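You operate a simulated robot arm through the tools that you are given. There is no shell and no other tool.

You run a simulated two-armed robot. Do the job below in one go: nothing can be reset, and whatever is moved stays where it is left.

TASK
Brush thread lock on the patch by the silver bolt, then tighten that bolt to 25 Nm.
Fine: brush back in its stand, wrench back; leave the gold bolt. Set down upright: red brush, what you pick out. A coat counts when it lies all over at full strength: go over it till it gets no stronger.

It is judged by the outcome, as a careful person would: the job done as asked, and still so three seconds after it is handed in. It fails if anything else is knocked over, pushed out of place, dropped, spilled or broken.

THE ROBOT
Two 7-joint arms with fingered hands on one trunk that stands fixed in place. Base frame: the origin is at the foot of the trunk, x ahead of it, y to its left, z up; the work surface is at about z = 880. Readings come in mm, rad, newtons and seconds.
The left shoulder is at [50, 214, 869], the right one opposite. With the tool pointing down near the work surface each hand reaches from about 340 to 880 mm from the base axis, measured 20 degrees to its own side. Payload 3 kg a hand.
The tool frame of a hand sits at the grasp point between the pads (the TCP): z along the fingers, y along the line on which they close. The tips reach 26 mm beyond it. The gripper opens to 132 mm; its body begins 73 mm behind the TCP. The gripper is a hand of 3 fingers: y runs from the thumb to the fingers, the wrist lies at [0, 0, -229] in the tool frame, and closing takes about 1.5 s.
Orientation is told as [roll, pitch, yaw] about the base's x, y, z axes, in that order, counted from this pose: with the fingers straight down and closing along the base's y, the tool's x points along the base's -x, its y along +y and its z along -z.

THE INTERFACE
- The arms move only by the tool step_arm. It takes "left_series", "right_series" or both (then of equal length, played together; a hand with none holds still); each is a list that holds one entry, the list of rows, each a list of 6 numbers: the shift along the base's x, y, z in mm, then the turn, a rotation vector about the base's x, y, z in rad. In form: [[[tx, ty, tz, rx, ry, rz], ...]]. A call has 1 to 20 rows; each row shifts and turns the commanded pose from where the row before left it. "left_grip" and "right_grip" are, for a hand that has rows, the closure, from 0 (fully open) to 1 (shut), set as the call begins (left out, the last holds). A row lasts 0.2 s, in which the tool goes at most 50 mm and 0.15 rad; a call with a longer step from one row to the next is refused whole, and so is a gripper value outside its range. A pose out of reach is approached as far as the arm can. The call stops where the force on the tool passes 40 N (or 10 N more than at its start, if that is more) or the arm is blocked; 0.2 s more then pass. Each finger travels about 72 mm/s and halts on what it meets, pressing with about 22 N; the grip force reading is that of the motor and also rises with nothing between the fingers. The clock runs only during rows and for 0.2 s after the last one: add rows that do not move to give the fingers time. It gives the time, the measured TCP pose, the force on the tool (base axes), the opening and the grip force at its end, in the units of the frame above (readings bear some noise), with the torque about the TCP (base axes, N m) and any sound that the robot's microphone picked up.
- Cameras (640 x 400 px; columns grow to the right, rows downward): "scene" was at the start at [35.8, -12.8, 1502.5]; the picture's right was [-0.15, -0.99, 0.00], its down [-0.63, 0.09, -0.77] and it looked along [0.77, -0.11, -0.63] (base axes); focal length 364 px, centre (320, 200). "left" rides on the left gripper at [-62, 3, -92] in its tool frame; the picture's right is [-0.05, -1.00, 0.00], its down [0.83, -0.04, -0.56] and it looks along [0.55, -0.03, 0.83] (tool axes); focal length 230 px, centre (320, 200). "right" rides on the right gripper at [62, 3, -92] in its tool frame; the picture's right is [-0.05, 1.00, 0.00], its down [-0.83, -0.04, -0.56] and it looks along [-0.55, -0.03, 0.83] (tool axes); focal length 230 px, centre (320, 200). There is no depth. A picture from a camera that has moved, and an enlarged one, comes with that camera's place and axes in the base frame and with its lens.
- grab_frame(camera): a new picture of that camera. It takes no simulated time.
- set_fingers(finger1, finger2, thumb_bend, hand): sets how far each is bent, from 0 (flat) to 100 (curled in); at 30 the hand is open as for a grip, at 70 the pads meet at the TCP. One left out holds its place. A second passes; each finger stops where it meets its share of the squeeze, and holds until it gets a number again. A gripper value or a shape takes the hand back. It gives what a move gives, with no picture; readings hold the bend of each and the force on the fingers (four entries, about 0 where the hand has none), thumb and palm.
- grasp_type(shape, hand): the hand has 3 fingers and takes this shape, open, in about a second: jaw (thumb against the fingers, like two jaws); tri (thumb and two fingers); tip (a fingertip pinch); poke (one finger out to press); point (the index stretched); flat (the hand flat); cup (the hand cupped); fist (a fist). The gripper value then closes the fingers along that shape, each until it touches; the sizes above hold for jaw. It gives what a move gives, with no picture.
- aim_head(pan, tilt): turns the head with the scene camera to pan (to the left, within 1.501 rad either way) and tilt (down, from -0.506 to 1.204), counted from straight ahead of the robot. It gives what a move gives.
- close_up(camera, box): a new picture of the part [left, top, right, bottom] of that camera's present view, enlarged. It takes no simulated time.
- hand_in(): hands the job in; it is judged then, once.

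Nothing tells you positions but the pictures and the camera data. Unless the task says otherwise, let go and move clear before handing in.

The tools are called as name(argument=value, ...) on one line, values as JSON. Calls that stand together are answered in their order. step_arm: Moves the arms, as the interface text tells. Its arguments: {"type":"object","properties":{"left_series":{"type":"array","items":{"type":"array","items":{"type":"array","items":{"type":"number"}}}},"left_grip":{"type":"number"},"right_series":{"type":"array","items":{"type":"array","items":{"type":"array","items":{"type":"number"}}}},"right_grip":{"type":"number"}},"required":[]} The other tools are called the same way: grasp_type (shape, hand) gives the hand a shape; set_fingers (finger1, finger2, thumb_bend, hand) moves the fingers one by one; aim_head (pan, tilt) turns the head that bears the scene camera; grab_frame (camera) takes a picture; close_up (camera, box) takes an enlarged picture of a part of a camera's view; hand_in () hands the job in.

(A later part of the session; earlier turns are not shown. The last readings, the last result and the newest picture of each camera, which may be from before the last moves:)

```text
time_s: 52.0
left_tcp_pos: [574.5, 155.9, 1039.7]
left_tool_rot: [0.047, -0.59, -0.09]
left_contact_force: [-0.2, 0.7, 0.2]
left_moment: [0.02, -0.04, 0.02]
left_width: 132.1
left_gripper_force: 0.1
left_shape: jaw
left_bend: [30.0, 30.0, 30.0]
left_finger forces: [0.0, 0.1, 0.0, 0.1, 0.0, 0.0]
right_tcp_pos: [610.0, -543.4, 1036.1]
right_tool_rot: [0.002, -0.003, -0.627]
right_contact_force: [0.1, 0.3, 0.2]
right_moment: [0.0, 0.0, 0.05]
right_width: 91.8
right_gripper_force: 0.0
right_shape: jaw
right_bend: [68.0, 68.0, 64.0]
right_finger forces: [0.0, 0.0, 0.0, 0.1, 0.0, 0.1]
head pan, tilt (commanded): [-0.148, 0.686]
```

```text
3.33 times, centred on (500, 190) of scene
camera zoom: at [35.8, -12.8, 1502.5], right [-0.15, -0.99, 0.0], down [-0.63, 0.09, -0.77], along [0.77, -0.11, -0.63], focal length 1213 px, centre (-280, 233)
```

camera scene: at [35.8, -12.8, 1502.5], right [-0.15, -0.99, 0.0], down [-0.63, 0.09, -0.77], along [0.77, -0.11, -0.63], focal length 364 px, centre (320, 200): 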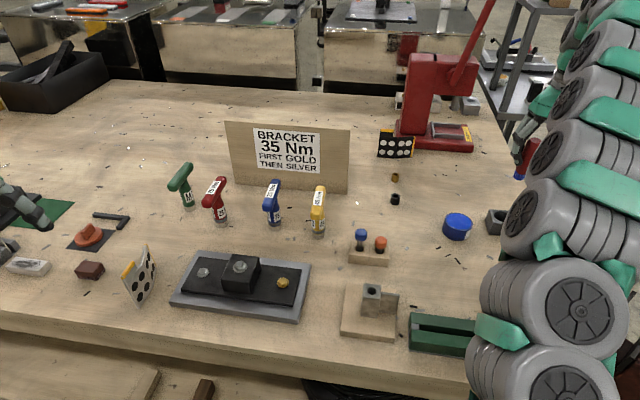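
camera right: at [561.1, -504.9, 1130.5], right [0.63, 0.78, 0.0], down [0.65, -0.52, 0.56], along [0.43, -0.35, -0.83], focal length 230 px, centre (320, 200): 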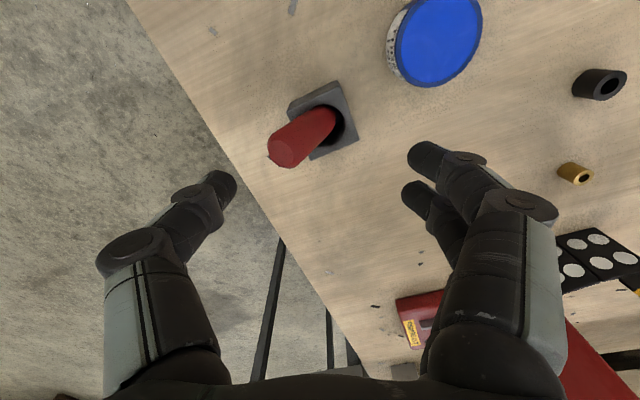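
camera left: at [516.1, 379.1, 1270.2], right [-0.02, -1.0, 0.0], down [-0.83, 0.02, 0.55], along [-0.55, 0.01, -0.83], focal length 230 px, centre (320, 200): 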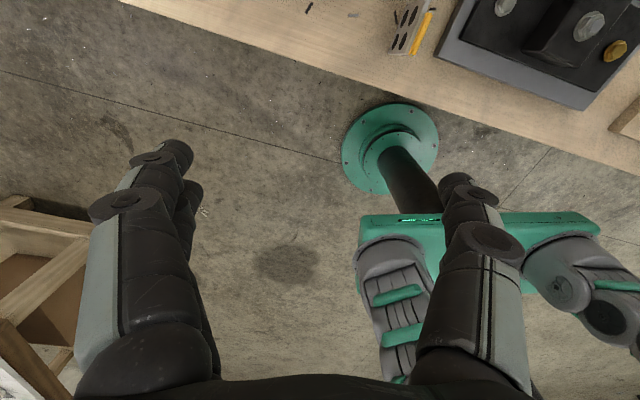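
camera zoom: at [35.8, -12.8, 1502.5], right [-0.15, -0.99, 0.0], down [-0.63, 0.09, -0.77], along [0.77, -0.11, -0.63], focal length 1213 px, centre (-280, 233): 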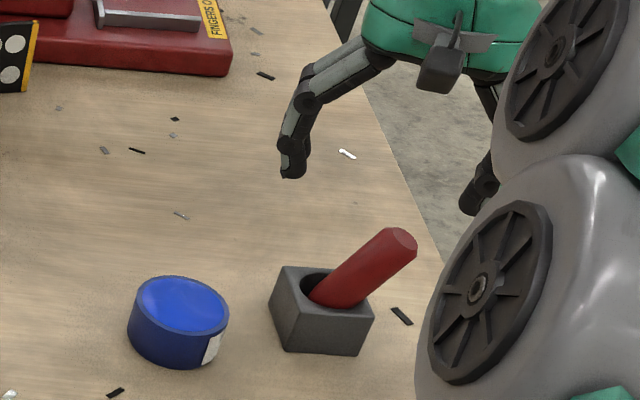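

step_arm(right_series=[[[0, 0, 0, 0, 0, 0], [1, 0, -25, 0, 0, 0], [0, 0, -25, 0, 0, 0], [0, 0, -20, 0, 0, 0], [0, 0, -9, 0, 0, 0], [0, 0, 0, 0, 0, 0]]], right_grip=0.2)

grab_frame(camera="right")

close_up(camera="scene", box=[440, 130, 560, 250])

```text
time_s: 53.4
left_tcp_pos: [573.3, 155.5, 1038.8]
left_tool_rot: [0.049, -0.59, -0.088]
left_contact_force: [0.2, 0.3, 0.6]
left_moment: [0.0, 0.01, 0.02]
left_width: 131.8
left_gripper_force: 0.1
left_shape: jaw
left_bend: [30.0, 30.0, 30.0]
left_finger forces: [0.0, 0.1, 0.0, 0.0, 0.0, 0.0]
right_tcp_pos: [611.5, -543.9, 958.3]
right_tool_rot: [0.002, -0.004, -0.627]
right_contact_force: [-0.3, 0.6, 0.4]
right_moment: [0.01, -0.02, 0.01]
right_width: 105.5
right_gripper_force: 0.1
right_shape: jaw
right_bend: [59.0, 59.0, 56.0]
right_finger forces: [0.0, 0.1, 0.0, 0.0, 0.0, 0.0]
head pan, tilt (commanded): [-0.148, 0.686]
```

```text
taken
camera right: at [562.5, -505.0, 1051.7], right [0.63, 0.78, 0.0], down [0.65, -0.52, 0.56], along [0.44, -0.35, -0.83], focal length 230 px, centre (320, 200)
```

right: 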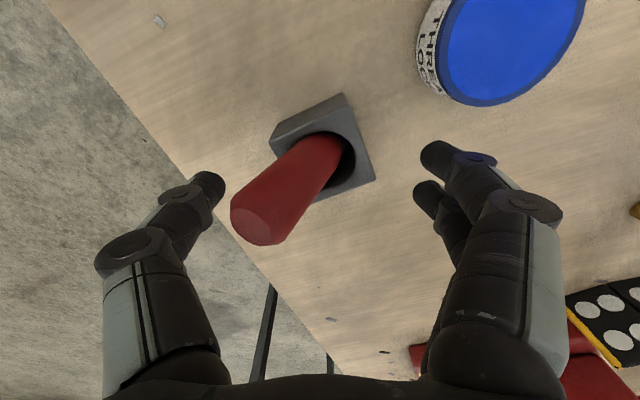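

```text
3.33 times, centred on (500, 190) of scene
camera zoom: at [35.8, -12.8, 1502.5], right [-0.15, -0.99, 0.0], down [-0.63, 0.09, -0.77], along [0.77, -0.11, -0.63], focal length 1213 px, centre (-280, 233)
```

zoom: 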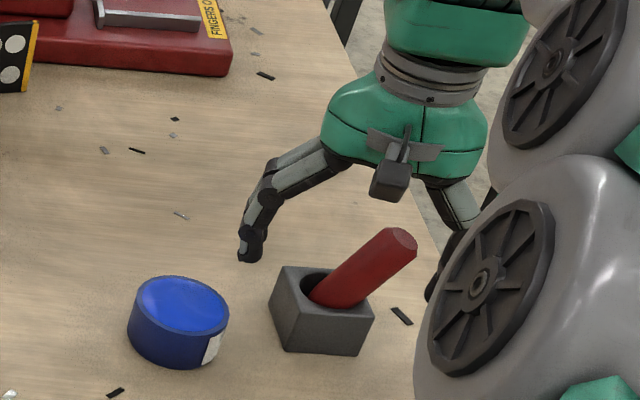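

step_arm(right_series=[[[0, 0, 0, 0, 0, 0], [0, 0, 0, 0, 0, 0], [0, 0, 0, 0, 0, 0], [0, 0, 0, 0, 0, 0], [0, 0, 0, 0, 0, 0], [0, 0, 0, 0, 0, 0], [0, 0, 0, 0, 0, 0]]], right_grip=1.0)

grab_frame(camera="right")

close_up(camera="scene", box=[440, 130, 560, 250])

```text
time_s: 55.0
left_tcp_pos: [573.5, 155.3, 1040.2]
left_tool_rot: [0.051, -0.589, -0.09]
left_contact_force: [0.4, 0.2, 0.4]
left_moment: [0.0, 0.0, -0.01]
left_width: 131.9
left_gripper_force: 0.0
left_shape: jaw
left_bend: [30.0, 30.0, 30.0]
left_finger forces: [0.1, 0.1, 0.1, 0.0, 0.1, 0.0]
right_tcp_pos: [611.1, -542.6, 957.7]
right_tool_rot: [0.001, -0.002, -0.625]
right_contact_force: [0.6, 0.3, 0.7]
right_moment: [-0.03, 0.02, 0.0]
right_width: 17.9
right_gripper_force: 21.9
right_shape: jaw
right_bend: [73.0, 71.0, 71.0]
right_finger forces: [10.1, 8.1, 0.0, 0.0, 17.9, 0.0]
head pan, tilt (commanded): [-0.148, 0.686]
```

```text
taken
camera right: at [562.4, -505.0, 1051.8], right [0.63, 0.78, 0.0], down [0.65, -0.52, 0.56], along [0.44, -0.35, -0.83], focal length 230 px, centre (320, 200)
```

right: 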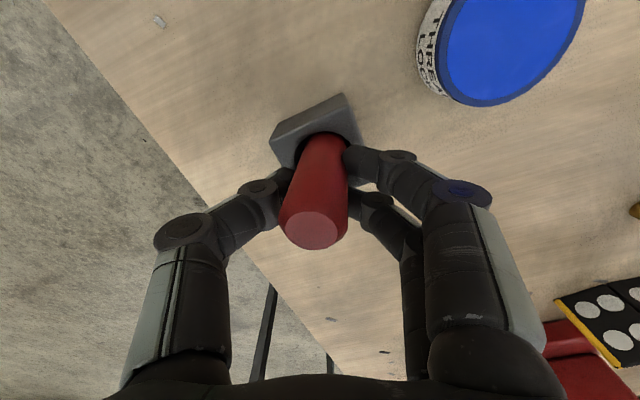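

```text
3.33 times, centred on (500, 190) of scene
camera zoom: at [35.8, -12.8, 1502.5], right [-0.15, -0.99, 0.0], down [-0.63, 0.09, -0.77], along [0.77, -0.11, -0.63], focal length 1213 px, centre (-280, 233)
```

zoom: 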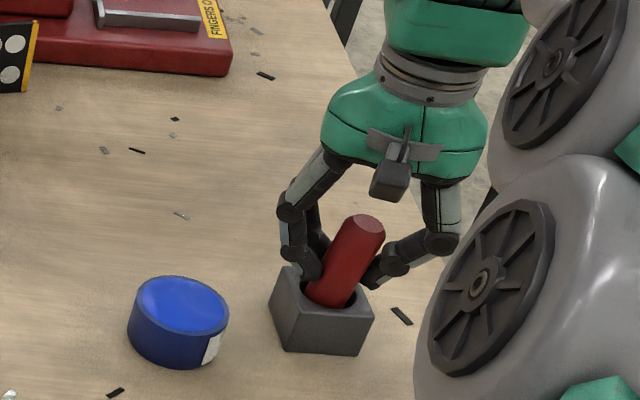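

Good upright grip on both fingers. I'll lift, turn the hand to line up with the bracket, and re-dip lightly in the pot on the way.

step_arm(right_series=[[[0, 0, 15, 0, 0, 0], [0, 0, 25, 0, 0, 0], [0, 0, 30, 0, 0, 0], [0, 0, 30, 0, 0, 0], [1, 28, 0, 0, 0, 0.1], [2, 28, 0, 0, 0, 0.1], [2, 28, 0, 0, 0, 0.115], [1, 27, 0, 0, 0, 0], [0, 0, -30, 0, 0, 0], [0, 0, 0, 0, 0, 0]]])

grab_frame(camera="right")

close_up(camera="scene", box=[400, 130, 520, 250])

```text
time_s: 57.2
left_tcp_pos: [574.3, 154.7, 1039.7]
left_tool_rot: [0.047, -0.591, -0.089]
left_contact_force: [-0.4, 0.0, -0.9]
left_moment: [-0.03, 0.0, -0.02]
left_width: 131.9
left_gripper_force: 0.2
left_shape: jaw
left_bend: [30.0, 30.0, 30.0]
left_finger forces: [0.0, 0.0, 0.0, 0.0, 0.1, 0.1]
right_tcp_pos: [617.5, -431.5, 1030.2]
right_tool_rot: [0.002, -0.004, -0.309]
right_contact_force: [1.0, -0.3, -0.8]
right_moment: [0.0, -0.02, 0.04]
right_width: 17.8
right_gripper_force: 21.9
right_shape: jaw
right_bend: [73.0, 71.0, 71.0]
right_finger forces: [10.8, 8.8, 0.0, 0.0, 17.8, 0.0]
head pan, tilt (commanded): [-0.148, 0.686]
```

```text
taken
camera right: at [559.2, -410.3, 1122.8], right [0.35, 0.94, 0.0], down [0.78, -0.29, 0.56], along [0.52, -0.2, -0.83], focal length 230 px, centre (320, 200)
```

right: 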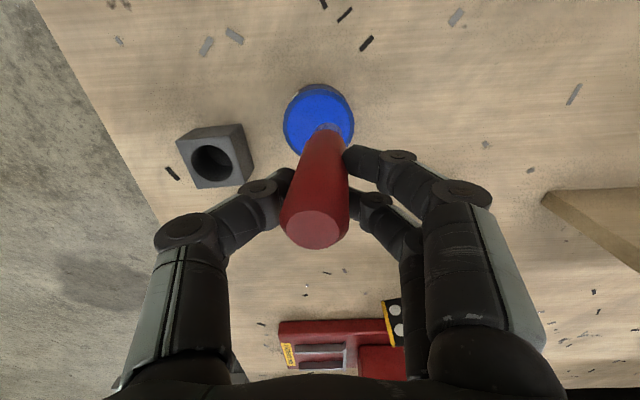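

```text
3.33 times, centred on (460, 190) of scene
camera zoom: at [35.8, -12.8, 1502.5], right [-0.15, -0.99, 0.0], down [-0.63, 0.09, -0.77], along [0.77, -0.11, -0.63], focal length 1213 px, centre (-147, 233)
```

zoom: 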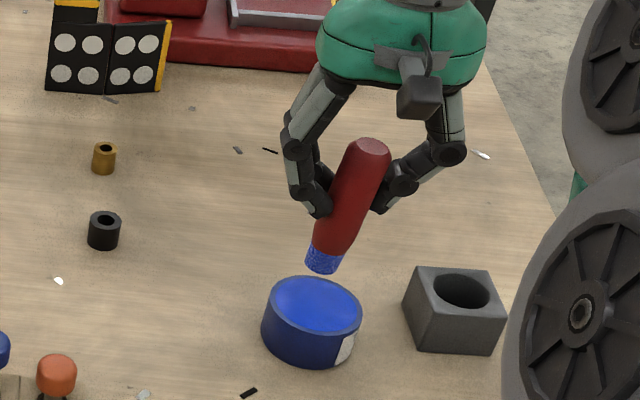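

step_arm(right_series=[[[0, 0, -15, 0, 0, 0], [0, 0, -15, 0, 0, 0], [0, 0, -10, 0, 0, 0], [0, 0, -3, 0, 0, 0], [0, 0, 0, 0, 0, 0]]])

close_up(camera="scene", box=[420, 170, 500, 250])

```text
time_s: 58.4
left_tcp_pos: [573.2, 154.7, 1039.5]
left_tool_rot: [0.05, -0.59, -0.088]
left_contact_force: [0.8, -0.7, -0.4]
left_moment: [0.02, 0.02, 0.03]
left_width: 131.9
left_gripper_force: 0.0
left_shape: jaw
left_bend: [30.0, 30.0, 30.0]
left_finger forces: [0.0, 0.0, 0.1, 0.0, 0.0, 0.0]
right_tcp_pos: [617.4, -433.3, 985.4]
right_tool_rot: [0.002, -0.002, -0.308]
right_contact_force: [2.2, 4.2, 23.5]
right_moment: [0.19, -0.04, -0.03]
right_width: 19.7
right_gripper_force: 22.4
right_shape: jaw
right_bend: [73.0, 72.0, 72.0]
right_finger forces: [17.2, 13.2, 0.0, 0.0, 20.3, 0.0]
head pan, tilt (commanded): [-0.148, 0.686]
```

```text
5.00 times, centred on (460, 210) of scene
camera zoom: at [35.5, -12.5, 1502.5], right [-0.15, -0.99, 0.0], down [-0.63, 0.09, -0.77], along [0.77, -0.11, -0.63], focal length 1819 px, centre (-380, 150)
```

zoom: 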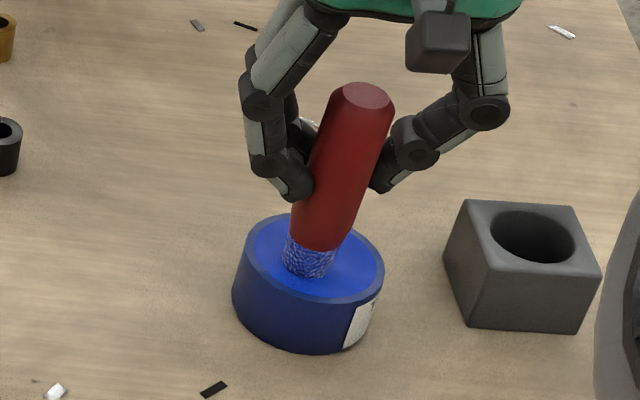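

Re-loaded. I'll park the left arm out of the way again and lift the brush.

step_arm(left_series=[[[0, 10, 40, 0, 0.1, 0], [-10, 20, 40, 0, 0.1, 0], [-20, 30, 25, 0, 0.1, 0], [-20, 35, 15, 0, 0.1, 0], [-20, 35, 10, 0, 0.1, 0], [-20, 35, 5, 0, 0.09, 0], [-20, 35, 5, 0, 0, 0], [-10, 25, 0, 0, 0, 0]]], right_series=[[[0, 0, 6, 0, 0, 0], [0, 0, 14, 0, 0, 0], [0, 0, 20, 0, 0, 0], [0, 0, 20, 0, 0, 0], [0, 0, 20, 0, 0, 0], [0, 0, 20, 0, 0, 0], [0, 0, 15, 0, 0, 0], [0, 0, 0, 0, 0, 0]]])

step_arm(right_series=[[[-6.3, 42.2, 0, 0, 0, 0], [-6.3, 42.2, 0, 0, 0, 0], [-6.3, 42.2, 0, 0, 0, 0], [-6.3, 42.2, 0, 0, 0, 0], [-6.3, 42.2, 0, 0, 0, 0], [-6.3, 42.2, 0, 0, 0, 0], [-6.3, 42.2, 0, 0, 0, 0], [-6.3, 42.2, 0, 0, 0, 0], [-6.3, 42.2, 0, 0, 0, 0], [-6.3, 42.2, 0, 0, 0, 0], [-6.3, 42.2, 0, 0, 0, 0], [-6.3, 42.2, 0, 0, 0, 0], [-6.3, 42.2, 0, 0, 0, 0], [-6.3, 42.2, 0, 0, 0, 0], [0, 0, -45, 0, 0, 0], [0, 0, -45, 0, 0, 0], [0, 0, 0, 0, 0, 0]]])

grab_frame(camera="scene")

grab_frame(camera="right")

close_up(camera="scene", box=[150, 200, 260, 300])

```text
time_s: 60.2
left_tcp_pos: [453.2, 380.3, 1180.6]
left_tool_rot: [-0.001, 0.001, -0.074]
left_contact_force: [-0.2, -0.8, 0.1]
left_moment: [-0.04, -0.02, 0.0]
left_width: 131.8
left_gripper_force: 0.0
left_shape: jaw
left_bend: [30.0, 30.0, 30.0]
left_finger forces: [0.0, 0.0, 0.0, 0.0, 0.0, 0.1]
right_tcp_pos: [617.6, -433.3, 1100.7]
right_tool_rot: [0.003, -0.001, -0.31]
right_contact_force: [-0.1, -0.3, 1.2]
right_moment: [-0.03, -0.01, -0.02]
right_width: 18.6
right_gripper_force: 21.9
right_shape: jaw
right_bend: [73.0, 72.0, 72.0]
right_finger forces: [12.7, 10.6, 0.1, 0.1, 17.9, 0.0]
head pan, tilt (commanded): [-0.148, 0.686]
```

```text
time_s: 63.8
left_tcp_pos: [453.4, 382.2, 1180.0]
left_tool_rot: [-0.001, -0.002, -0.074]
left_contact_force: [0.1, -0.5, 0.0]
left_moment: [0.0, 0.0, 0.03]
left_width: 131.8
left_gripper_force: 0.1
left_shape: jaw
left_bend: [30.0, 30.0, 30.0]
left_finger forces: [0.1, 0.1, 0.0, 0.0, 0.0, 0.0]
right_tcp_pos: [527.8, 161.4, 1012.9]
right_tool_rot: [0.003, -0.005, -0.309]
right_contact_force: [-0.6, -0.8, -0.9]
right_moment: [-0.01, -0.05, 0.01]
right_width: 18.3
right_gripper_force: 21.9
right_shape: jaw
right_bend: [73.0, 72.0, 72.0]
right_finger forces: [12.7, 10.3, 0.0, 0.0, 17.6, 0.0]
head pan, tilt (commanded): [-0.148, 0.686]
```

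```text
taken
camera scene: at [35.8, -12.8, 1502.5], right [-0.15, -0.99, 0.0], down [-0.63, 0.09, -0.77], along [0.77, -0.11, -0.63], focal length 364 px, centre (320, 200)
```

scene: 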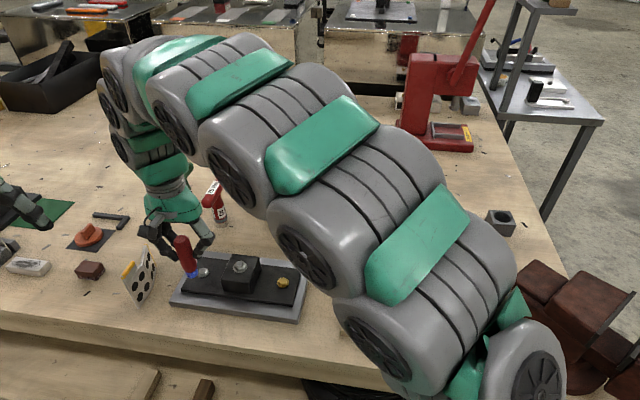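

```text
taken
camera right: at [470.4, 182.9, 1105.7], right [0.35, 0.94, 0.0], down [0.78, -0.29, 0.56], along [0.52, -0.2, -0.83], focal length 230 px, centre (320, 200)
```

right: 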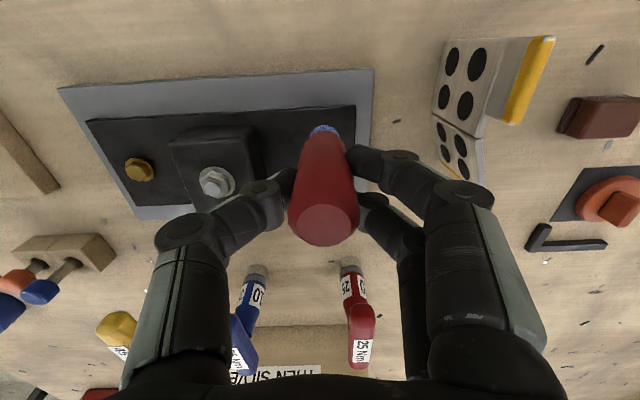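

```text
4.00 times, centred on (205, 250) of scene
camera zoom: at [35.8, -12.8, 1502.5], right [-0.15, -0.99, 0.0], down [-0.63, 0.09, -0.77], along [0.77, -0.11, -0.63], focal length 1455 px, centre (780, 0)
```

zoom: 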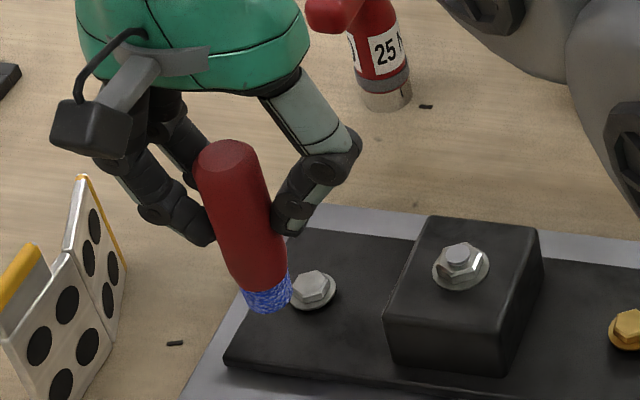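

step_arm(right_series=[[[0, 0, -15, 0, 0, 0], [0, 0, -12, 0, 0, 0], [0, 0, -4, 0, 0, 0], [0, 0, 0, 0, 0, 0]]])

close_up(camera="scene", box=[160, 235, 240, 300])

```text
time_s: 64.8
left_tcp_pos: [452.5, 381.2, 1180.1]
left_tool_rot: [0.001, -0.002, -0.072]
left_contact_force: [0.2, -0.1, -0.3]
left_moment: [0.02, 0.02, -0.01]
left_width: 131.9
left_gripper_force: 0.0
left_shape: jaw
left_bend: [30.0, 30.0, 30.0]
left_finger forces: [0.0, 0.1, 0.0, 0.0, 0.0, 0.0]
right_tcp_pos: [529.5, 159.9, 980.2]
right_tool_rot: [0.002, -0.002, -0.31]
right_contact_force: [-0.3, 0.6, -0.8]
right_moment: [0.05, 0.0, -0.01]
right_width: 18.4
right_gripper_force: 22.0
right_shape: jaw
right_bend: [73.0, 72.0, 72.0]
right_finger forces: [12.8, 10.2, 0.0, 0.0, 17.5, 0.0]
head pan, tilt (commanded): [-0.148, 0.686]
```

```text
6.15 times, centred on (200, 268) of scene
camera zoom: at [35.8, -12.8, 1502.5], right [-0.15, -0.99, 0.0], down [-0.63, 0.09, -0.77], along [0.77, -0.11, -0.63], focal length 2239 px, centre (1058, -215)
```

zoom: 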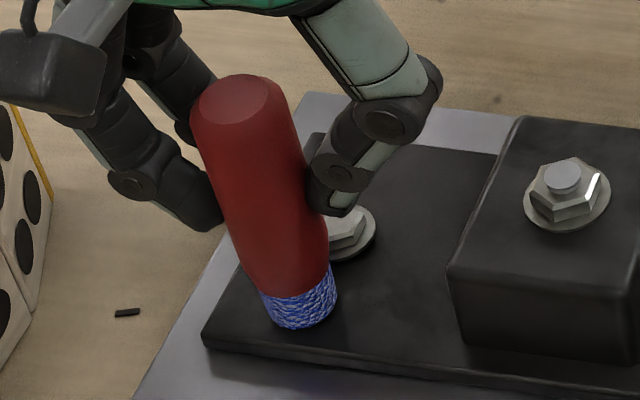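

step_arm(right_series=[[[0, 0, -1.5, 0, 0, 0], [0, 0, -1.5, 0, 0, 0], [0, 0, 0, 0, 0, 0]]])

```text
time_s: 65.6
left_tcp_pos: [452.7, 381.1, 1180.1]
left_tool_rot: [-0.001, -0.003, -0.073]
left_contact_force: [0.1, -1.3, 1.0]
left_moment: [0.0, 0.0, -0.03]
left_width: 132.1
left_gripper_force: 0.0
left_shape: jaw
left_bend: [30.0, 30.0, 30.0]
left_finger forces: [0.1, 0.0, 0.0, 0.0, 0.1, 0.1]
right_tcp_pos: [529.0, 158.7, 977.0]
right_tool_rot: [0.004, -0.005, -0.308]
right_contact_force: [1.7, 0.5, 8.4]
right_moment: [0.01, -0.02, -0.01]
right_width: 18.5
right_gripper_force: 22.0
right_shape: jaw
right_bend: [73.0, 72.0, 72.0]
right_finger forces: [13.5, 11.4, 0.0, 0.0, 18.5, 0.0]
head pan, tilt (commanded): [-0.148, 0.686]
```

Light contact in front of the bolt. A few short gentle strokes, then I'll look.

step_arm(right_series=[[[0, 0, -0.2, 0, 0, 0], [4.8, -1.5, 0, 0, 0, 0], [-4.8, 1.5, 0, 0, 0, 0], [-4.8, 1.5, 0, 0, 0, 0], [4.8, -1.5, 0, 0, 0, 0], [4.8, -1.5, 0, 0, 0, 0], [-4.8, 1.5, 0, 0, 0, 0], [0, 0, 0, 0, 0, 0]]])

step_arm(right_series=[[[0, 0, 5, 0, 0, 0], [15, -5, 20, 0, 0, 0], [25, -8, 20, 0, 0, 0], [30, -10, 10, 0, 0, 0]]])

close_up(camera="scene", box=[180, 250, 250, 300])

close_up(camera="right", box=[220, 0, 440, 160])

```text
time_s: 67.4
left_tcp_pos: [453.5, 381.5, 1180.4]
left_tool_rot: [0.0, 0.0, -0.074]
left_contact_force: [-0.4, -0.3, 0.4]
left_moment: [0.01, 0.01, -0.01]
left_width: 132.1
left_gripper_force: 0.0
left_shape: jaw
left_bend: [30.0, 30.0, 30.0]
left_finger forces: [0.0, 0.0, 0.0, 0.0, 0.1, 0.0]
right_tcp_pos: [527.3, 159.1, 976.3]
right_tool_rot: [0.002, -0.002, -0.308]
right_contact_force: [-1.6, -0.4, 13.1]
right_moment: [0.05, 0.12, 0.0]
right_width: 18.6
right_gripper_force: 22.5
right_shape: jaw
right_bend: [73.0, 72.0, 72.0]
right_finger forces: [15.7, 9.2, 0.0, 0.0, 20.9, 0.1]
head pan, tilt (commanded): [-0.148, 0.686]
```

```text
time_s: 68.4
left_tcp_pos: [452.8, 382.0, 1180.1]
left_tool_rot: [0.001, -0.002, -0.074]
left_contact_force: [-0.3, -0.1, 0.1]
left_moment: [-0.02, 0.04, -0.02]
left_width: 132.1
left_gripper_force: 0.0
left_shape: jaw
left_bend: [30.0, 30.0, 30.0]
left_finger forces: [0.1, 0.1, 0.1, 0.0, 0.0, 0.0]
right_tcp_pos: [597.5, 134.4, 1034.6]
right_tool_rot: [0.003, -0.004, -0.309]
right_contact_force: [0.1, -0.3, 1.0]
right_moment: [0.03, 0.01, -0.03]
right_width: 18.2
right_gripper_force: 21.2
right_shape: jaw
right_bend: [73.0, 72.0, 72.0]
right_finger forces: [13.0, 10.1, 0.0, 0.1, 17.4, 0.0]
head pan, tilt (commanded): [-0.148, 0.686]
```

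```text
8.00 times, centred on (215, 275) of scene
camera zoom: at [35.8, -12.8, 1502.5], right [-0.15, -0.99, 0.0], down [-0.63, 0.09, -0.77], along [0.77, -0.11, -0.63], focal length 2910 px, centre (1160, -400)
```

zoom: 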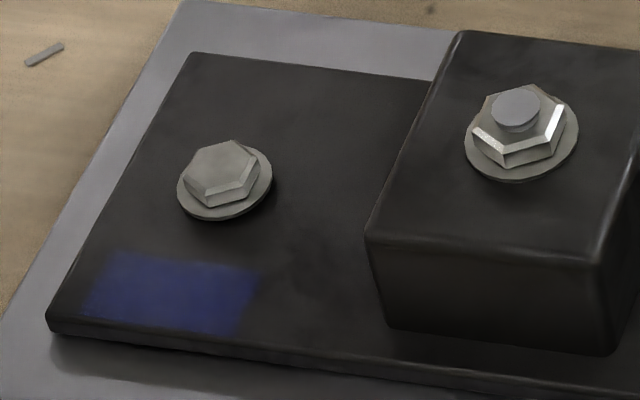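

```text
2.50 times, centred on (330, 80) of right
camera zoom: at [540.5, 156.5, 1127.1], right [0.35, 0.94, 0.0], down [0.78, -0.29, 0.56], along [0.52, -0.2, -0.83], focal length 575 px, centre (295, 500)
```

zoom: 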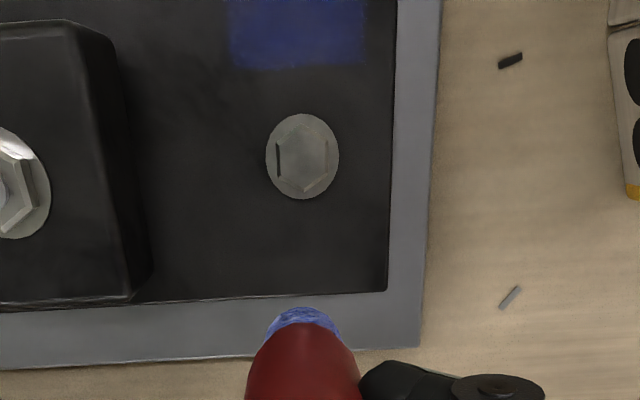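

Found it: a blue rectangle about 40 × 20 mm has appeared just in front of the silver bolt, centred near (523, 166). I'll now build the coat up evenly, starting at its left end.

step_arm(right_series=[[[-36, 18, 0, 0, 0, 0], [-36, 18, -10, 0, 0, 0], [0, 0, -25, 0, 0, 0], [0, 0, -18, 0, 0, 0], [0, 0, -3, 0, 0, 0], [0, 0, 0, 0, 0, 0]]])

close_up(camera="scene", box=[160, 240, 240, 305])

```text
time_s: 69.8
left_tcp_pos: [452.7, 380.2, 1181.0]
left_tool_rot: [0.0, -0.002, -0.075]
left_contact_force: [-0.5, 0.3, -0.3]
left_moment: [-0.03, 0.01, 0.05]
left_width: 132.1
left_gripper_force: 0.0
left_shape: jaw
left_bend: [30.0, 30.0, 30.0]
left_finger forces: [0.1, 0.1, 0.0, 0.0, 0.0, 0.0]
right_tcp_pos: [525.6, 171.4, 976.9]
right_tool_rot: [0.004, -0.004, -0.309]
right_contact_force: [-1.5, -3.1, 18.3]
right_moment: [-0.03, 0.1, 0.0]
right_width: 18.8
right_gripper_force: 22.0
right_shape: jaw
right_bend: [73.0, 72.0, 72.0]
right_finger forces: [14.5, 9.5, 0.1, 0.0, 22.5, 0.0]
head pan, tilt (commanded): [-0.148, 0.686]
```

```text
6.15 times, centred on (200, 272) of scene
camera zoom: at [35.5, -12.9, 1502.5], right [-0.15, -0.99, 0.0], down [-0.63, 0.09, -0.77], along [0.77, -0.11, -0.63], focal length 2239 px, centre (1058, -246)
```

zoom: 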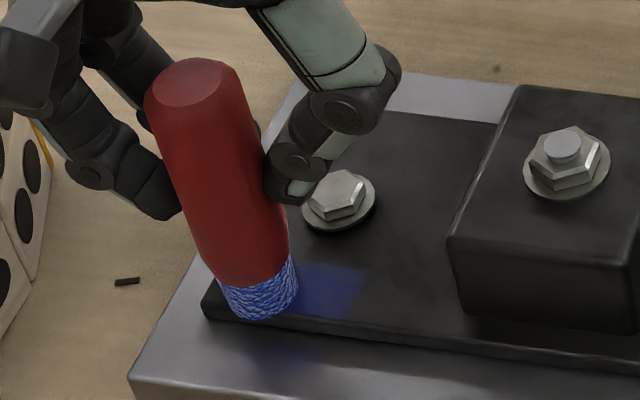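

step_arm(right_series=[[[3.8, -1.2, 0.8, 0, 0, 0], [-7.6, 2.4, 0, 0, 0, 0], [3.8, -1.2, 0, 0, 0, 0], [-1, -3.3, 1.5, 0, 0, 0], [-1.1, -3.4, -1.5, 0, 0, 0], [3.8, -1.2, 0, 0, 0, 0], [-7.6, 2.4, 0, 0, 0, 0], [3.8, -1.2, 0, 0, 0, 0], [-1, -3.3, 1.5, 0, 0, 0], [-1.1, -3.4, -1.5, 0, 0, 0], [3.8, -1.2, 0, 0, 0, 0], [-7.6, 2.4, 0, 0, 0, 0], [3.8, -1.2, 0, 0, 0, 0], [-1, -3.3, 1.5, 0, 0, 0], [-1.1, -3.4, -1.5, 0, 0, 0], [3.8, -1.2, 0, 0, 0, 0], [-7.6, 2.4, 0, 0, 0, 0], [3.8, -1.2, 0, 0, 0, 0]]])

close_up(camera="scene", box=[160, 240, 240, 305])

```text
time_s: 73.6
left_tcp_pos: [452.4, 380.2, 1179.7]
left_tool_rot: [0.001, -0.002, -0.074]
left_contact_force: [-0.1, -0.6, -0.2]
left_moment: [-0.02, 0.02, 0.01]
left_width: 131.9
left_gripper_force: 0.0
left_shape: jaw
left_bend: [30.0, 30.0, 30.0]
left_finger forces: [0.0, 0.0, 0.0, 0.1, 0.0, 0.0]
right_tcp_pos: [520.1, 151.0, 975.9]
right_tool_rot: [0.0, -0.001, -0.309]
right_contact_force: [-2.6, 0.0, 7.9]
right_moment: [0.09, 0.11, 0.01]
right_width: 18.3
right_gripper_force: 21.6
right_shape: jaw
right_bend: [73.0, 72.0, 72.0]
right_finger forces: [15.2, 7.9, 0.1, 0.0, 19.1, 0.0]
head pan, tilt (commanded): [-0.148, 0.686]
```

```text
6.15 times, centred on (200, 272) of scene
camera zoom: at [35.7, -12.8, 1502.5], right [-0.15, -0.99, 0.0], down [-0.63, 0.09, -0.77], along [0.77, -0.11, -0.63], focal length 2239 px, centre (1058, -246)
```

zoom: 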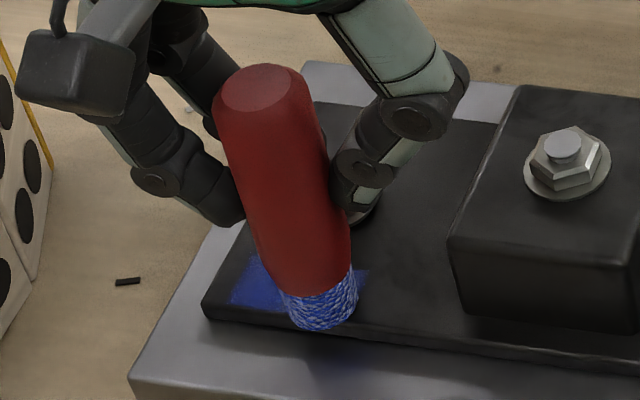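

step_arm(right_series=[[[-1, -3.3, 1.5, 0, 0, 0], [-1.1, -3.4, -1.5, 0, 0, 0], [3.8, -1.2, 0, 0, 0, 0], [-7.6, 2.4, 0, 0, 0, 0], [7.6, -2.4, 0, 0, 0, 0], [-3.8, 1.2, 0, 0, 0, 0], [1, 3.3, 1.5, 0, 0, 0], [1.1, 3.4, -1.5, 0, 0, 0], [3.8, -1.2, 0, 0, 0, 0], [-7.6, 2.4, 0, 0, 0, 0], [3.8, -1.2, 0, 0, 0, 0], [0, 0, 5, 0, 0, 0], [15, -5, 25, 0, 0, 0], [25, -8, 20, 0, 0, 0], [30, -10, 10, 0, 0, 0]]])

close_up(camera="scene", box=[180, 250, 250, 300])

close_up(camera="scene", box=[180, 275, 220, 297])

close_up(camera="right", box=[220, 0, 440, 160])

```text
time_s: 76.8
left_tcp_pos: [452.6, 381.5, 1180.5]
left_tool_rot: [0.0, -0.003, -0.074]
left_contact_force: [0.7, -1.1, -0.3]
left_moment: [-0.01, 0.03, 0.02]
left_width: 131.8
left_gripper_force: 0.1
left_shape: jaw
left_bend: [30.0, 30.0, 30.0]
left_finger forces: [0.0, 0.0, 0.1, 0.0, 0.0, 0.0]
right_tcp_pos: [590.0, 128.2, 1037.0]
right_tool_rot: [0.004, -0.004, -0.309]
right_contact_force: [0.0, 0.0, -0.5]
right_moment: [0.0, -0.02, 0.0]
right_width: 17.9
right_gripper_force: 21.9
right_shape: jaw
right_bend: [72.0, 72.0, 72.0]
right_finger forces: [12.9, 8.1, 0.1, 0.1, 17.4, 0.1]
head pan, tilt (commanded): [-0.148, 0.686]
```

```text
8.00 times, centred on (215, 275) of scene
camera zoom: at [35.8, -12.8, 1502.5], right [-0.15, -0.99, 0.0], down [-0.63, 0.09, -0.77], along [0.77, -0.11, -0.63], focal length 2910 px, centre (1160, -400)
```

zoom: 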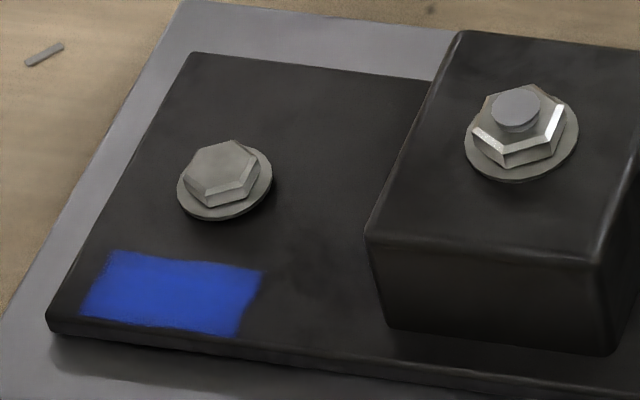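

```text
16.00 times, centred on (200, 286) of scene
camera zoom: at [35.8, -12.8, 1502.5], right [-0.15, -0.99, 0.0], down [-0.63, 0.09, -0.77], along [0.77, -0.11, -0.63], focal length 5821 px, centre (2240, -1176)
```

zoom: 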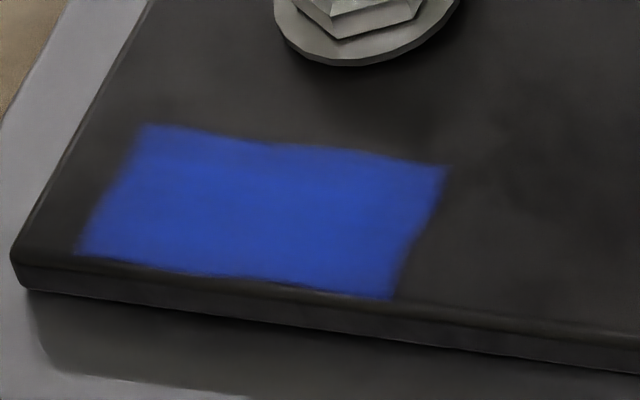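

```text
2.50 times, centred on (330, 80) of right
camera zoom: at [532.4, 149.6, 1130.3], right [0.35, 0.94, 0.0], down [0.78, -0.3, 0.56], along [0.52, -0.2, -0.83], focal length 575 px, centre (295, 500)
```

zoom: 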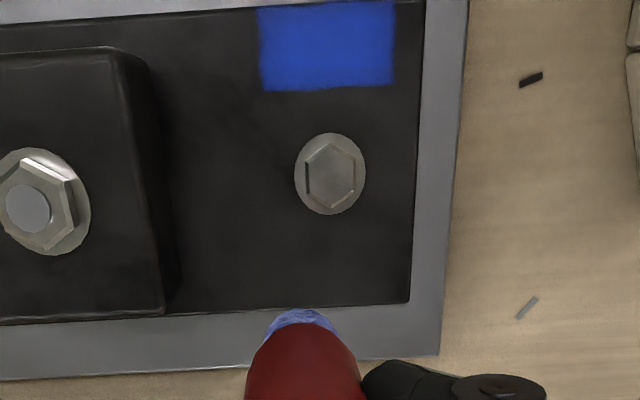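

The coat has deepened a lot and is nearly even. I'll make a second complete pass end to end and compare its strength.

step_arm(right_series=[[[-32, 22, 0, 0, 0, 0], [-32, 22, -10, 0, 0, 0], [0, 0, -25, 0, 0, 0], [0, 0, -20, 0, 0, 0], [0, 0, -4, 0, 0, 0], [0, 0, 0, 0, 0, 0]]])

```text
time_s: 78.2
left_tcp_pos: [452.4, 381.7, 1180.6]
left_tool_rot: [-0.001, -0.002, -0.074]
left_contact_force: [-0.1, 0.4, 0.2]
left_moment: [0.01, 0.01, -0.01]
left_width: 131.9
left_gripper_force: 0.0
left_shape: jaw
left_bend: [30.0, 30.0, 30.0]
left_finger forces: [0.0, 0.1, 0.1, 0.0, 0.1, 0.1]
right_tcp_pos: [525.2, 173.5, 977.7]
right_tool_rot: [0.002, -0.002, -0.31]
right_contact_force: [0.8, 0.9, -0.4]
right_moment: [0.01, 0.0, -0.01]
right_width: 17.8
right_gripper_force: 22.3
right_shape: jaw
right_bend: [72.0, 72.0, 72.0]
right_finger forces: [13.0, 7.9, 0.1, 0.1, 17.1, 0.1]
head pan, tilt (commanded): [-0.148, 0.686]
```

step_arm(right_series=[[[0, 0, -1.2, 0, 0, 0], [0, 0, -0.8, 0, 0, 0], [0, 0, 0, 0, 0, 0]]])

```text
time_s: 79.0
left_tcp_pos: [452.6, 381.4, 1181.2]
left_tool_rot: [0.001, -0.002, -0.074]
left_contact_force: [1.0, 0.1, -0.2]
left_moment: [0.01, 0.03, -0.01]
left_width: 131.9
left_gripper_force: 0.0
left_shape: jaw
left_bend: [30.0, 30.0, 30.0]
left_finger forces: [0.1, 0.0, 0.1, 0.0, 0.1, 0.0]
right_tcp_pos: [525.9, 172.4, 976.8]
right_tool_rot: [0.004, -0.004, -0.309]
right_contact_force: [2.6, -3.3, 13.8]
right_moment: [0.01, 0.01, -0.01]
right_width: 17.9
right_gripper_force: 22.6
right_shape: jaw
right_bend: [73.0, 73.0, 72.0]
right_finger forces: [13.7, 9.2, 0.1, 0.0, 20.5, 0.1]
head pan, tilt (commanded): [-0.148, 0.686]
```

step_arm(right_series=[[[3.8, -1.2, 0.4, 0, 0, 0], [-7.6, 2.4, 0, 0, 0, 0], [3.8, -1.2, 0, 0, 0, 0], [-1, -3.3, 1.5, 0, 0, 0], [-1.1, -3.4, -1.5, 0, 0, 0], [3.8, -1.2, 0, 0, 0, 0], [-7.6, 2.4, 0, 0, 0, 0], [3.8, -1.2, 0, 0, 0, 0], [-1, -3.3, 1.5, 0, 0, 0], [-1.1, -3.4, -1.5, 0, 0, 0], [3.8, -1.2, 0, 0, 0, 0], [-7.6, 2.4, 0, 0, 0, 0], [3.8, -1.2, 0, 0, 0, 0], [-1, -3.3, 1.5, 0, 0, 0], [-1.1, -3.4, -1.5, 0, 0, 0], [3.8, -1.2, 0, 0, 0, 0], [-7.6, 2.4, 0, 0, 0, 0], [3.8, -1.2, 0, 0, 0, 0]]])

step_arm(right_series=[[[-1, -3.3, 1.5, 0, 0, 0], [-1.1, -3.4, -1.5, 0, 0, 0], [3.8, -1.2, 0, 0, 0, 0], [-7.6, 2.4, 0, 0, 0, 0], [7.6, -2.4, 0, 0, 0, 0], [-7.6, 2.4, 0, 0, 0, 0], [3.8, -1.2, 0, 0, 0, 0], [0, 0, 0, 0, 0, 0]]])

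step_arm(right_series=[[[0, 0, 5, 0, 0, 0], [15, -5, 25, 0, 0, 0], [25, -8, 20, 0, 0, 0], [30, -10, 10, 0, 0, 0]]])

close_up(camera="scene", box=[180, 250, 250, 300])

close_up(camera="scene", box=[180, 275, 220, 297])

close_up(camera="right", box=[220, 0, 440, 160])

```text
time_s: 82.8
left_tcp_pos: [453.7, 381.0, 1180.4]
left_tool_rot: [0.0, -0.002, -0.074]
left_contact_force: [0.3, -0.5, -0.2]
left_moment: [-0.02, -0.02, -0.01]
left_width: 132.0
left_gripper_force: 0.0
left_shape: jaw
left_bend: [30.0, 30.0, 30.0]
left_finger forces: [0.0, 0.0, 0.0, 0.0, 0.1, 0.1]
right_tcp_pos: [518.9, 153.0, 975.9]
right_tool_rot: [0.002, -0.003, -0.309]
right_contact_force: [1.0, 0.9, 9.2]
right_moment: [0.14, 0.03, -0.04]
right_width: 17.4
right_gripper_force: 22.2
right_shape: jaw
right_bend: [72.0, 74.0, 72.0]
right_finger forces: [16.7, 5.9, 0.1, 0.0, 16.8, 0.1]
head pan, tilt (commanded): [-0.148, 0.686]
```

```text
time_s: 84.6
left_tcp_pos: [452.7, 381.0, 1181.4]
left_tool_rot: [0.0, -0.002, -0.074]
left_contact_force: [0.1, 0.6, -0.3]
left_moment: [0.0, 0.03, 0.0]
left_width: 131.9
left_gripper_force: 0.1
left_shape: jaw
left_bend: [30.0, 30.0, 30.0]
left_finger forces: [0.0, 0.0, 0.1, 0.0, 0.1, 0.0]
right_tcp_pos: [516.9, 144.8, 975.5]
right_tool_rot: [0.003, -0.002, -0.309]
right_contact_force: [2.2, -0.1, 14.2]
right_moment: [0.23, 0.09, -0.01]
right_width: 17.6
right_gripper_force: 21.9
right_shape: jaw
right_bend: [72.0, 74.0, 73.0]
right_finger forces: [17.1, 5.2, 0.1, 0.0, 17.9, 0.0]
head pan, tilt (commanded): [-0.148, 0.686]
```

```text
time_s: 85.6
left_tcp_pos: [454.2, 380.4, 1180.4]
left_tool_rot: [0.0, -0.001, -0.073]
left_contact_force: [0.0, 0.1, 0.5]
left_moment: [0.04, 0.04, 0.0]
left_width: 131.6
left_gripper_force: 0.1
left_shape: jaw
left_bend: [30.0, 30.0, 30.0]
left_finger forces: [0.0, 0.1, 0.0, 0.0, 0.0, 0.0]
right_tcp_pos: [587.8, 121.5, 1035.6]
right_tool_rot: [0.003, -0.002, -0.308]
right_contact_force: [-0.5, 0.3, -0.3]
right_moment: [0.0, -0.03, 0.02]
right_width: 16.3
right_gripper_force: 22.3
right_shape: jaw
right_bend: [72.0, 74.0, 72.0]
right_finger forces: [14.5, 2.7, 0.0, 0.0, 15.1, 0.0]
head pan, tilt (commanded): [-0.148, 0.686]
```

```text
8.00 times, centred on (215, 275) of scene
camera zoom: at [35.8, -12.8, 1502.5], right [-0.15, -0.99, 0.0], down [-0.63, 0.09, -0.77], along [0.77, -0.11, -0.63], focal length 2910 px, centre (1160, -400)
```

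zoom: 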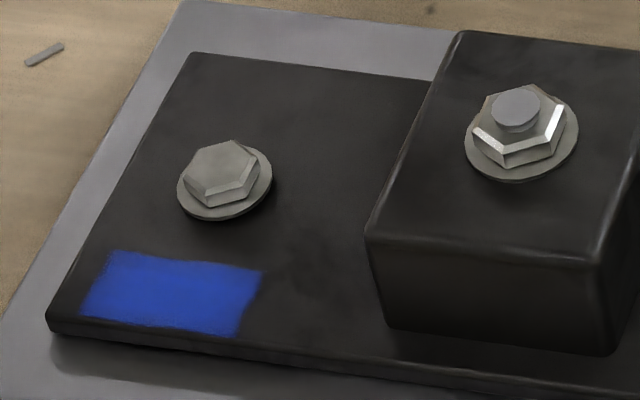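

```text
16.00 times, centred on (200, 286) of scene
camera zoom: at [35.8, -12.8, 1502.5], right [-0.15, -0.99, 0.0], down [-0.63, 0.09, -0.77], along [0.77, -0.11, -0.63], focal length 5821 px, centre (2240, -1176)
```

zoom: 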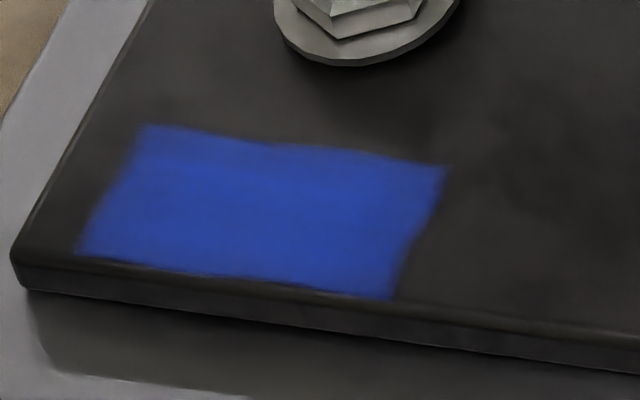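

```text
2.50 times, centred on (330, 80) of right
camera zoom: at [530.3, 143.5, 1129.6], right [0.35, 0.94, 0.0], down [0.78, -0.29, 0.56], along [0.52, -0.2, -0.83], focal length 575 px, centre (295, 500)
```

zoom: 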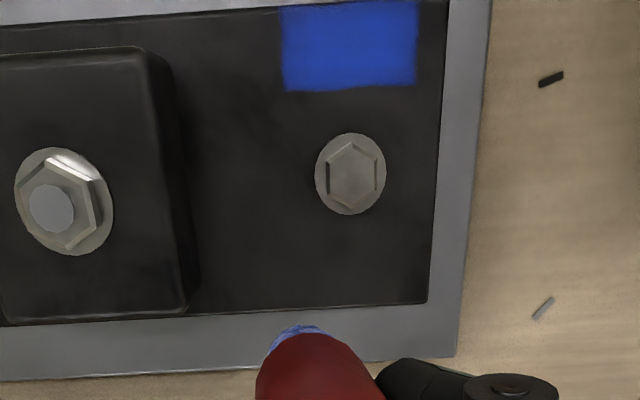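

close_up(camera="scene", box=[182, 280, 198, 292])

close_up(camera="scene", box=[197, 282, 213, 294])

close_up(camera="right", box=[305, 0, 375, 40])

grab_frame(camera="right")

```text
16.00 times, centred on (190, 286) of scene
camera zoom: at [35.8, -12.8, 1502.5], right [-0.15, -0.99, 0.0], down [-0.63, 0.09, -0.77], along [0.77, -0.11, -0.63], focal length 5821 px, centre (2400, -1176)
```

zoom: 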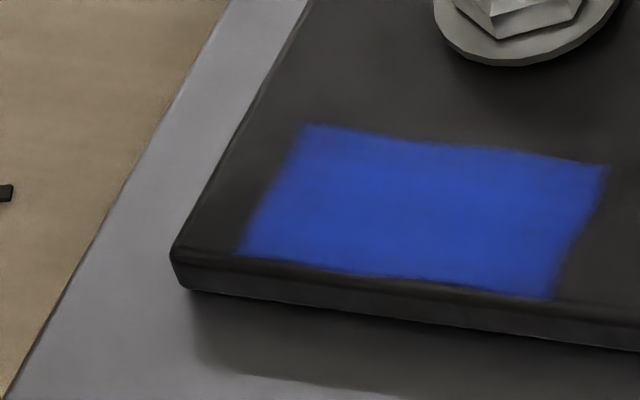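

```text
16.00 times, centred on (205, 288) of scene
camera zoom: at [35.8, -12.8, 1502.5], right [-0.15, -0.99, 0.0], down [-0.63, 0.09, -0.77], along [0.77, -0.11, -0.63], focal length 5821 px, centre (2160, -1208)
```

zoom: 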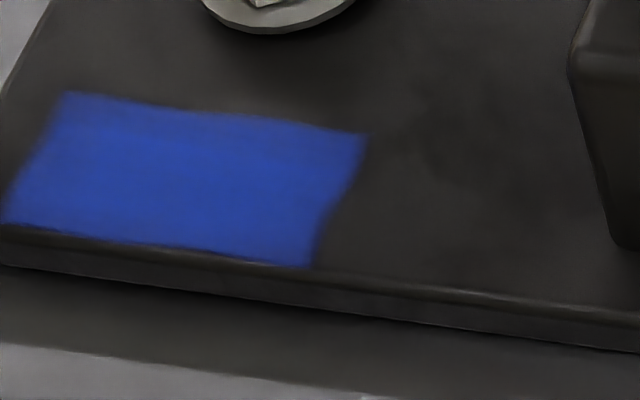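

```text
9.14 times, centred on (340, 20) of right
camera zoom: at [530.3, 143.5, 1129.6], right [0.35, 0.94, 0.0], down [0.78, -0.29, 0.56], along [0.52, -0.2, -0.83], focal length 2104 px, centre (137, 1846)
```

zoom: 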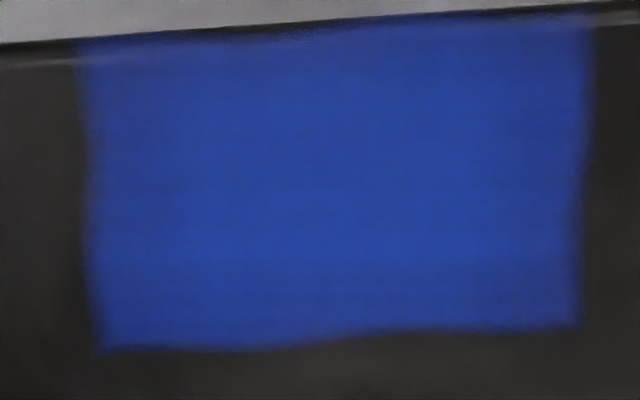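

```text
taken
camera right: at [530.3, 143.5, 1129.6], right [0.35, 0.94, 0.0], down [0.78, -0.29, 0.56], along [0.52, -0.2, -0.83], focal length 230 px, centre (320, 200)
```

right: 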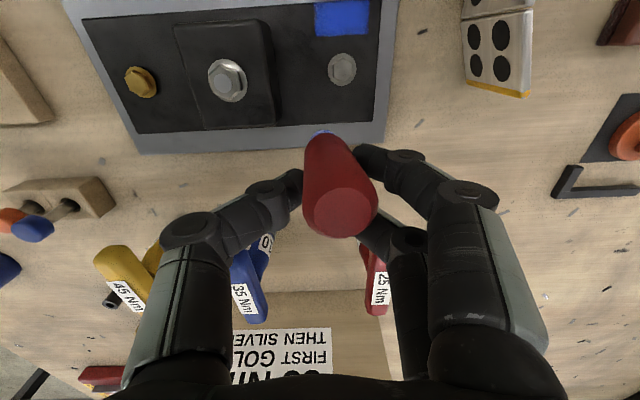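

The coat looks saturated except perhaps a slightly darker band along the bracket's front edge. I'll do one more pass shifted a few mm toward that edge, lightly, working right to left.

step_arm(right_series=[[[-36.4, 11.8, 0, 0, 0, 0], [-36.4, 11.7, -10, 0, 0, 0], [0, 0, -25, 0, 0, 0], [0, 0, -19, 0, 0, 0], [0, 0, -3, 0, 0, 0], [0, 0, 0, 0, 0, 0]]])

close_up(camera="scene", box=[160, 240, 240, 305])

```text
time_s: 87.0
left_tcp_pos: [451.2, 381.0, 1179.7]
left_tool_rot: [-0.002, -0.003, -0.073]
left_contact_force: [0.1, 0.5, 0.1]
left_moment: [-0.02, 0.0, 0.02]
left_width: 131.6
left_gripper_force: 0.1
left_shape: jaw
left_bend: [30.0, 30.0, 30.0]
left_finger forces: [0.0, 0.1, 0.0, 0.0, 0.1, 0.0]
right_tcp_pos: [514.7, 145.8, 979.6]
right_tool_rot: [0.002, -0.001, -0.309]
right_contact_force: [-0.2, 0.6, -0.7]
right_moment: [-0.02, -0.03, 0.0]
right_width: 16.2
right_gripper_force: 21.8
right_shape: jaw
right_bend: [72.0, 74.0, 72.0]
right_finger forces: [14.4, 2.6, 0.0, 0.1, 15.1, 0.0]
head pan, tilt (commanded): [-0.148, 0.686]
```

```text
6.15 times, centred on (200, 272) of scene
camera zoom: at [35.8, -12.8, 1502.5], right [-0.15, -0.99, 0.0], down [-0.63, 0.09, -0.77], along [0.77, -0.11, -0.63], focal length 2239 px, centre (1058, -246)
```

zoom: 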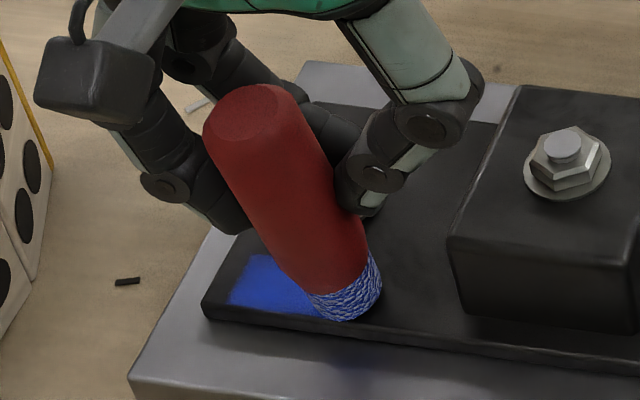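

step_arm(right_series=[[[0, 0, -1.5, 0, 0, 0], [0, 0, -1.2, 0, 0, 0], [0, 0, 0, 0, 0, 0]]])

```text
time_s: 87.8
left_tcp_pos: [453.1, 380.2, 1179.5]
left_tool_rot: [0.0, -0.001, -0.074]
left_contact_force: [0.4, 0.5, -0.1]
left_moment: [0.0, -0.02, 0.0]
left_width: 131.9
left_gripper_force: 0.1
left_shape: jaw
left_bend: [30.0, 30.0, 30.0]
left_finger forces: [0.0, 0.0, 0.0, 0.1, 0.0, 0.0]
right_tcp_pos: [515.6, 146.3, 975.6]
right_tool_rot: [0.002, -0.003, -0.308]
right_contact_force: [0.9, -1.4, 8.3]
right_moment: [-0.02, 0.06, 0.0]
right_width: 16.4
right_gripper_force: 22.1
right_shape: jaw
right_bend: [72.0, 74.0, 73.0]
right_finger forces: [14.7, 3.0, 0.0, 0.1, 17.4, 0.0]
head pan, tilt (commanded): [-0.148, 0.686]
```

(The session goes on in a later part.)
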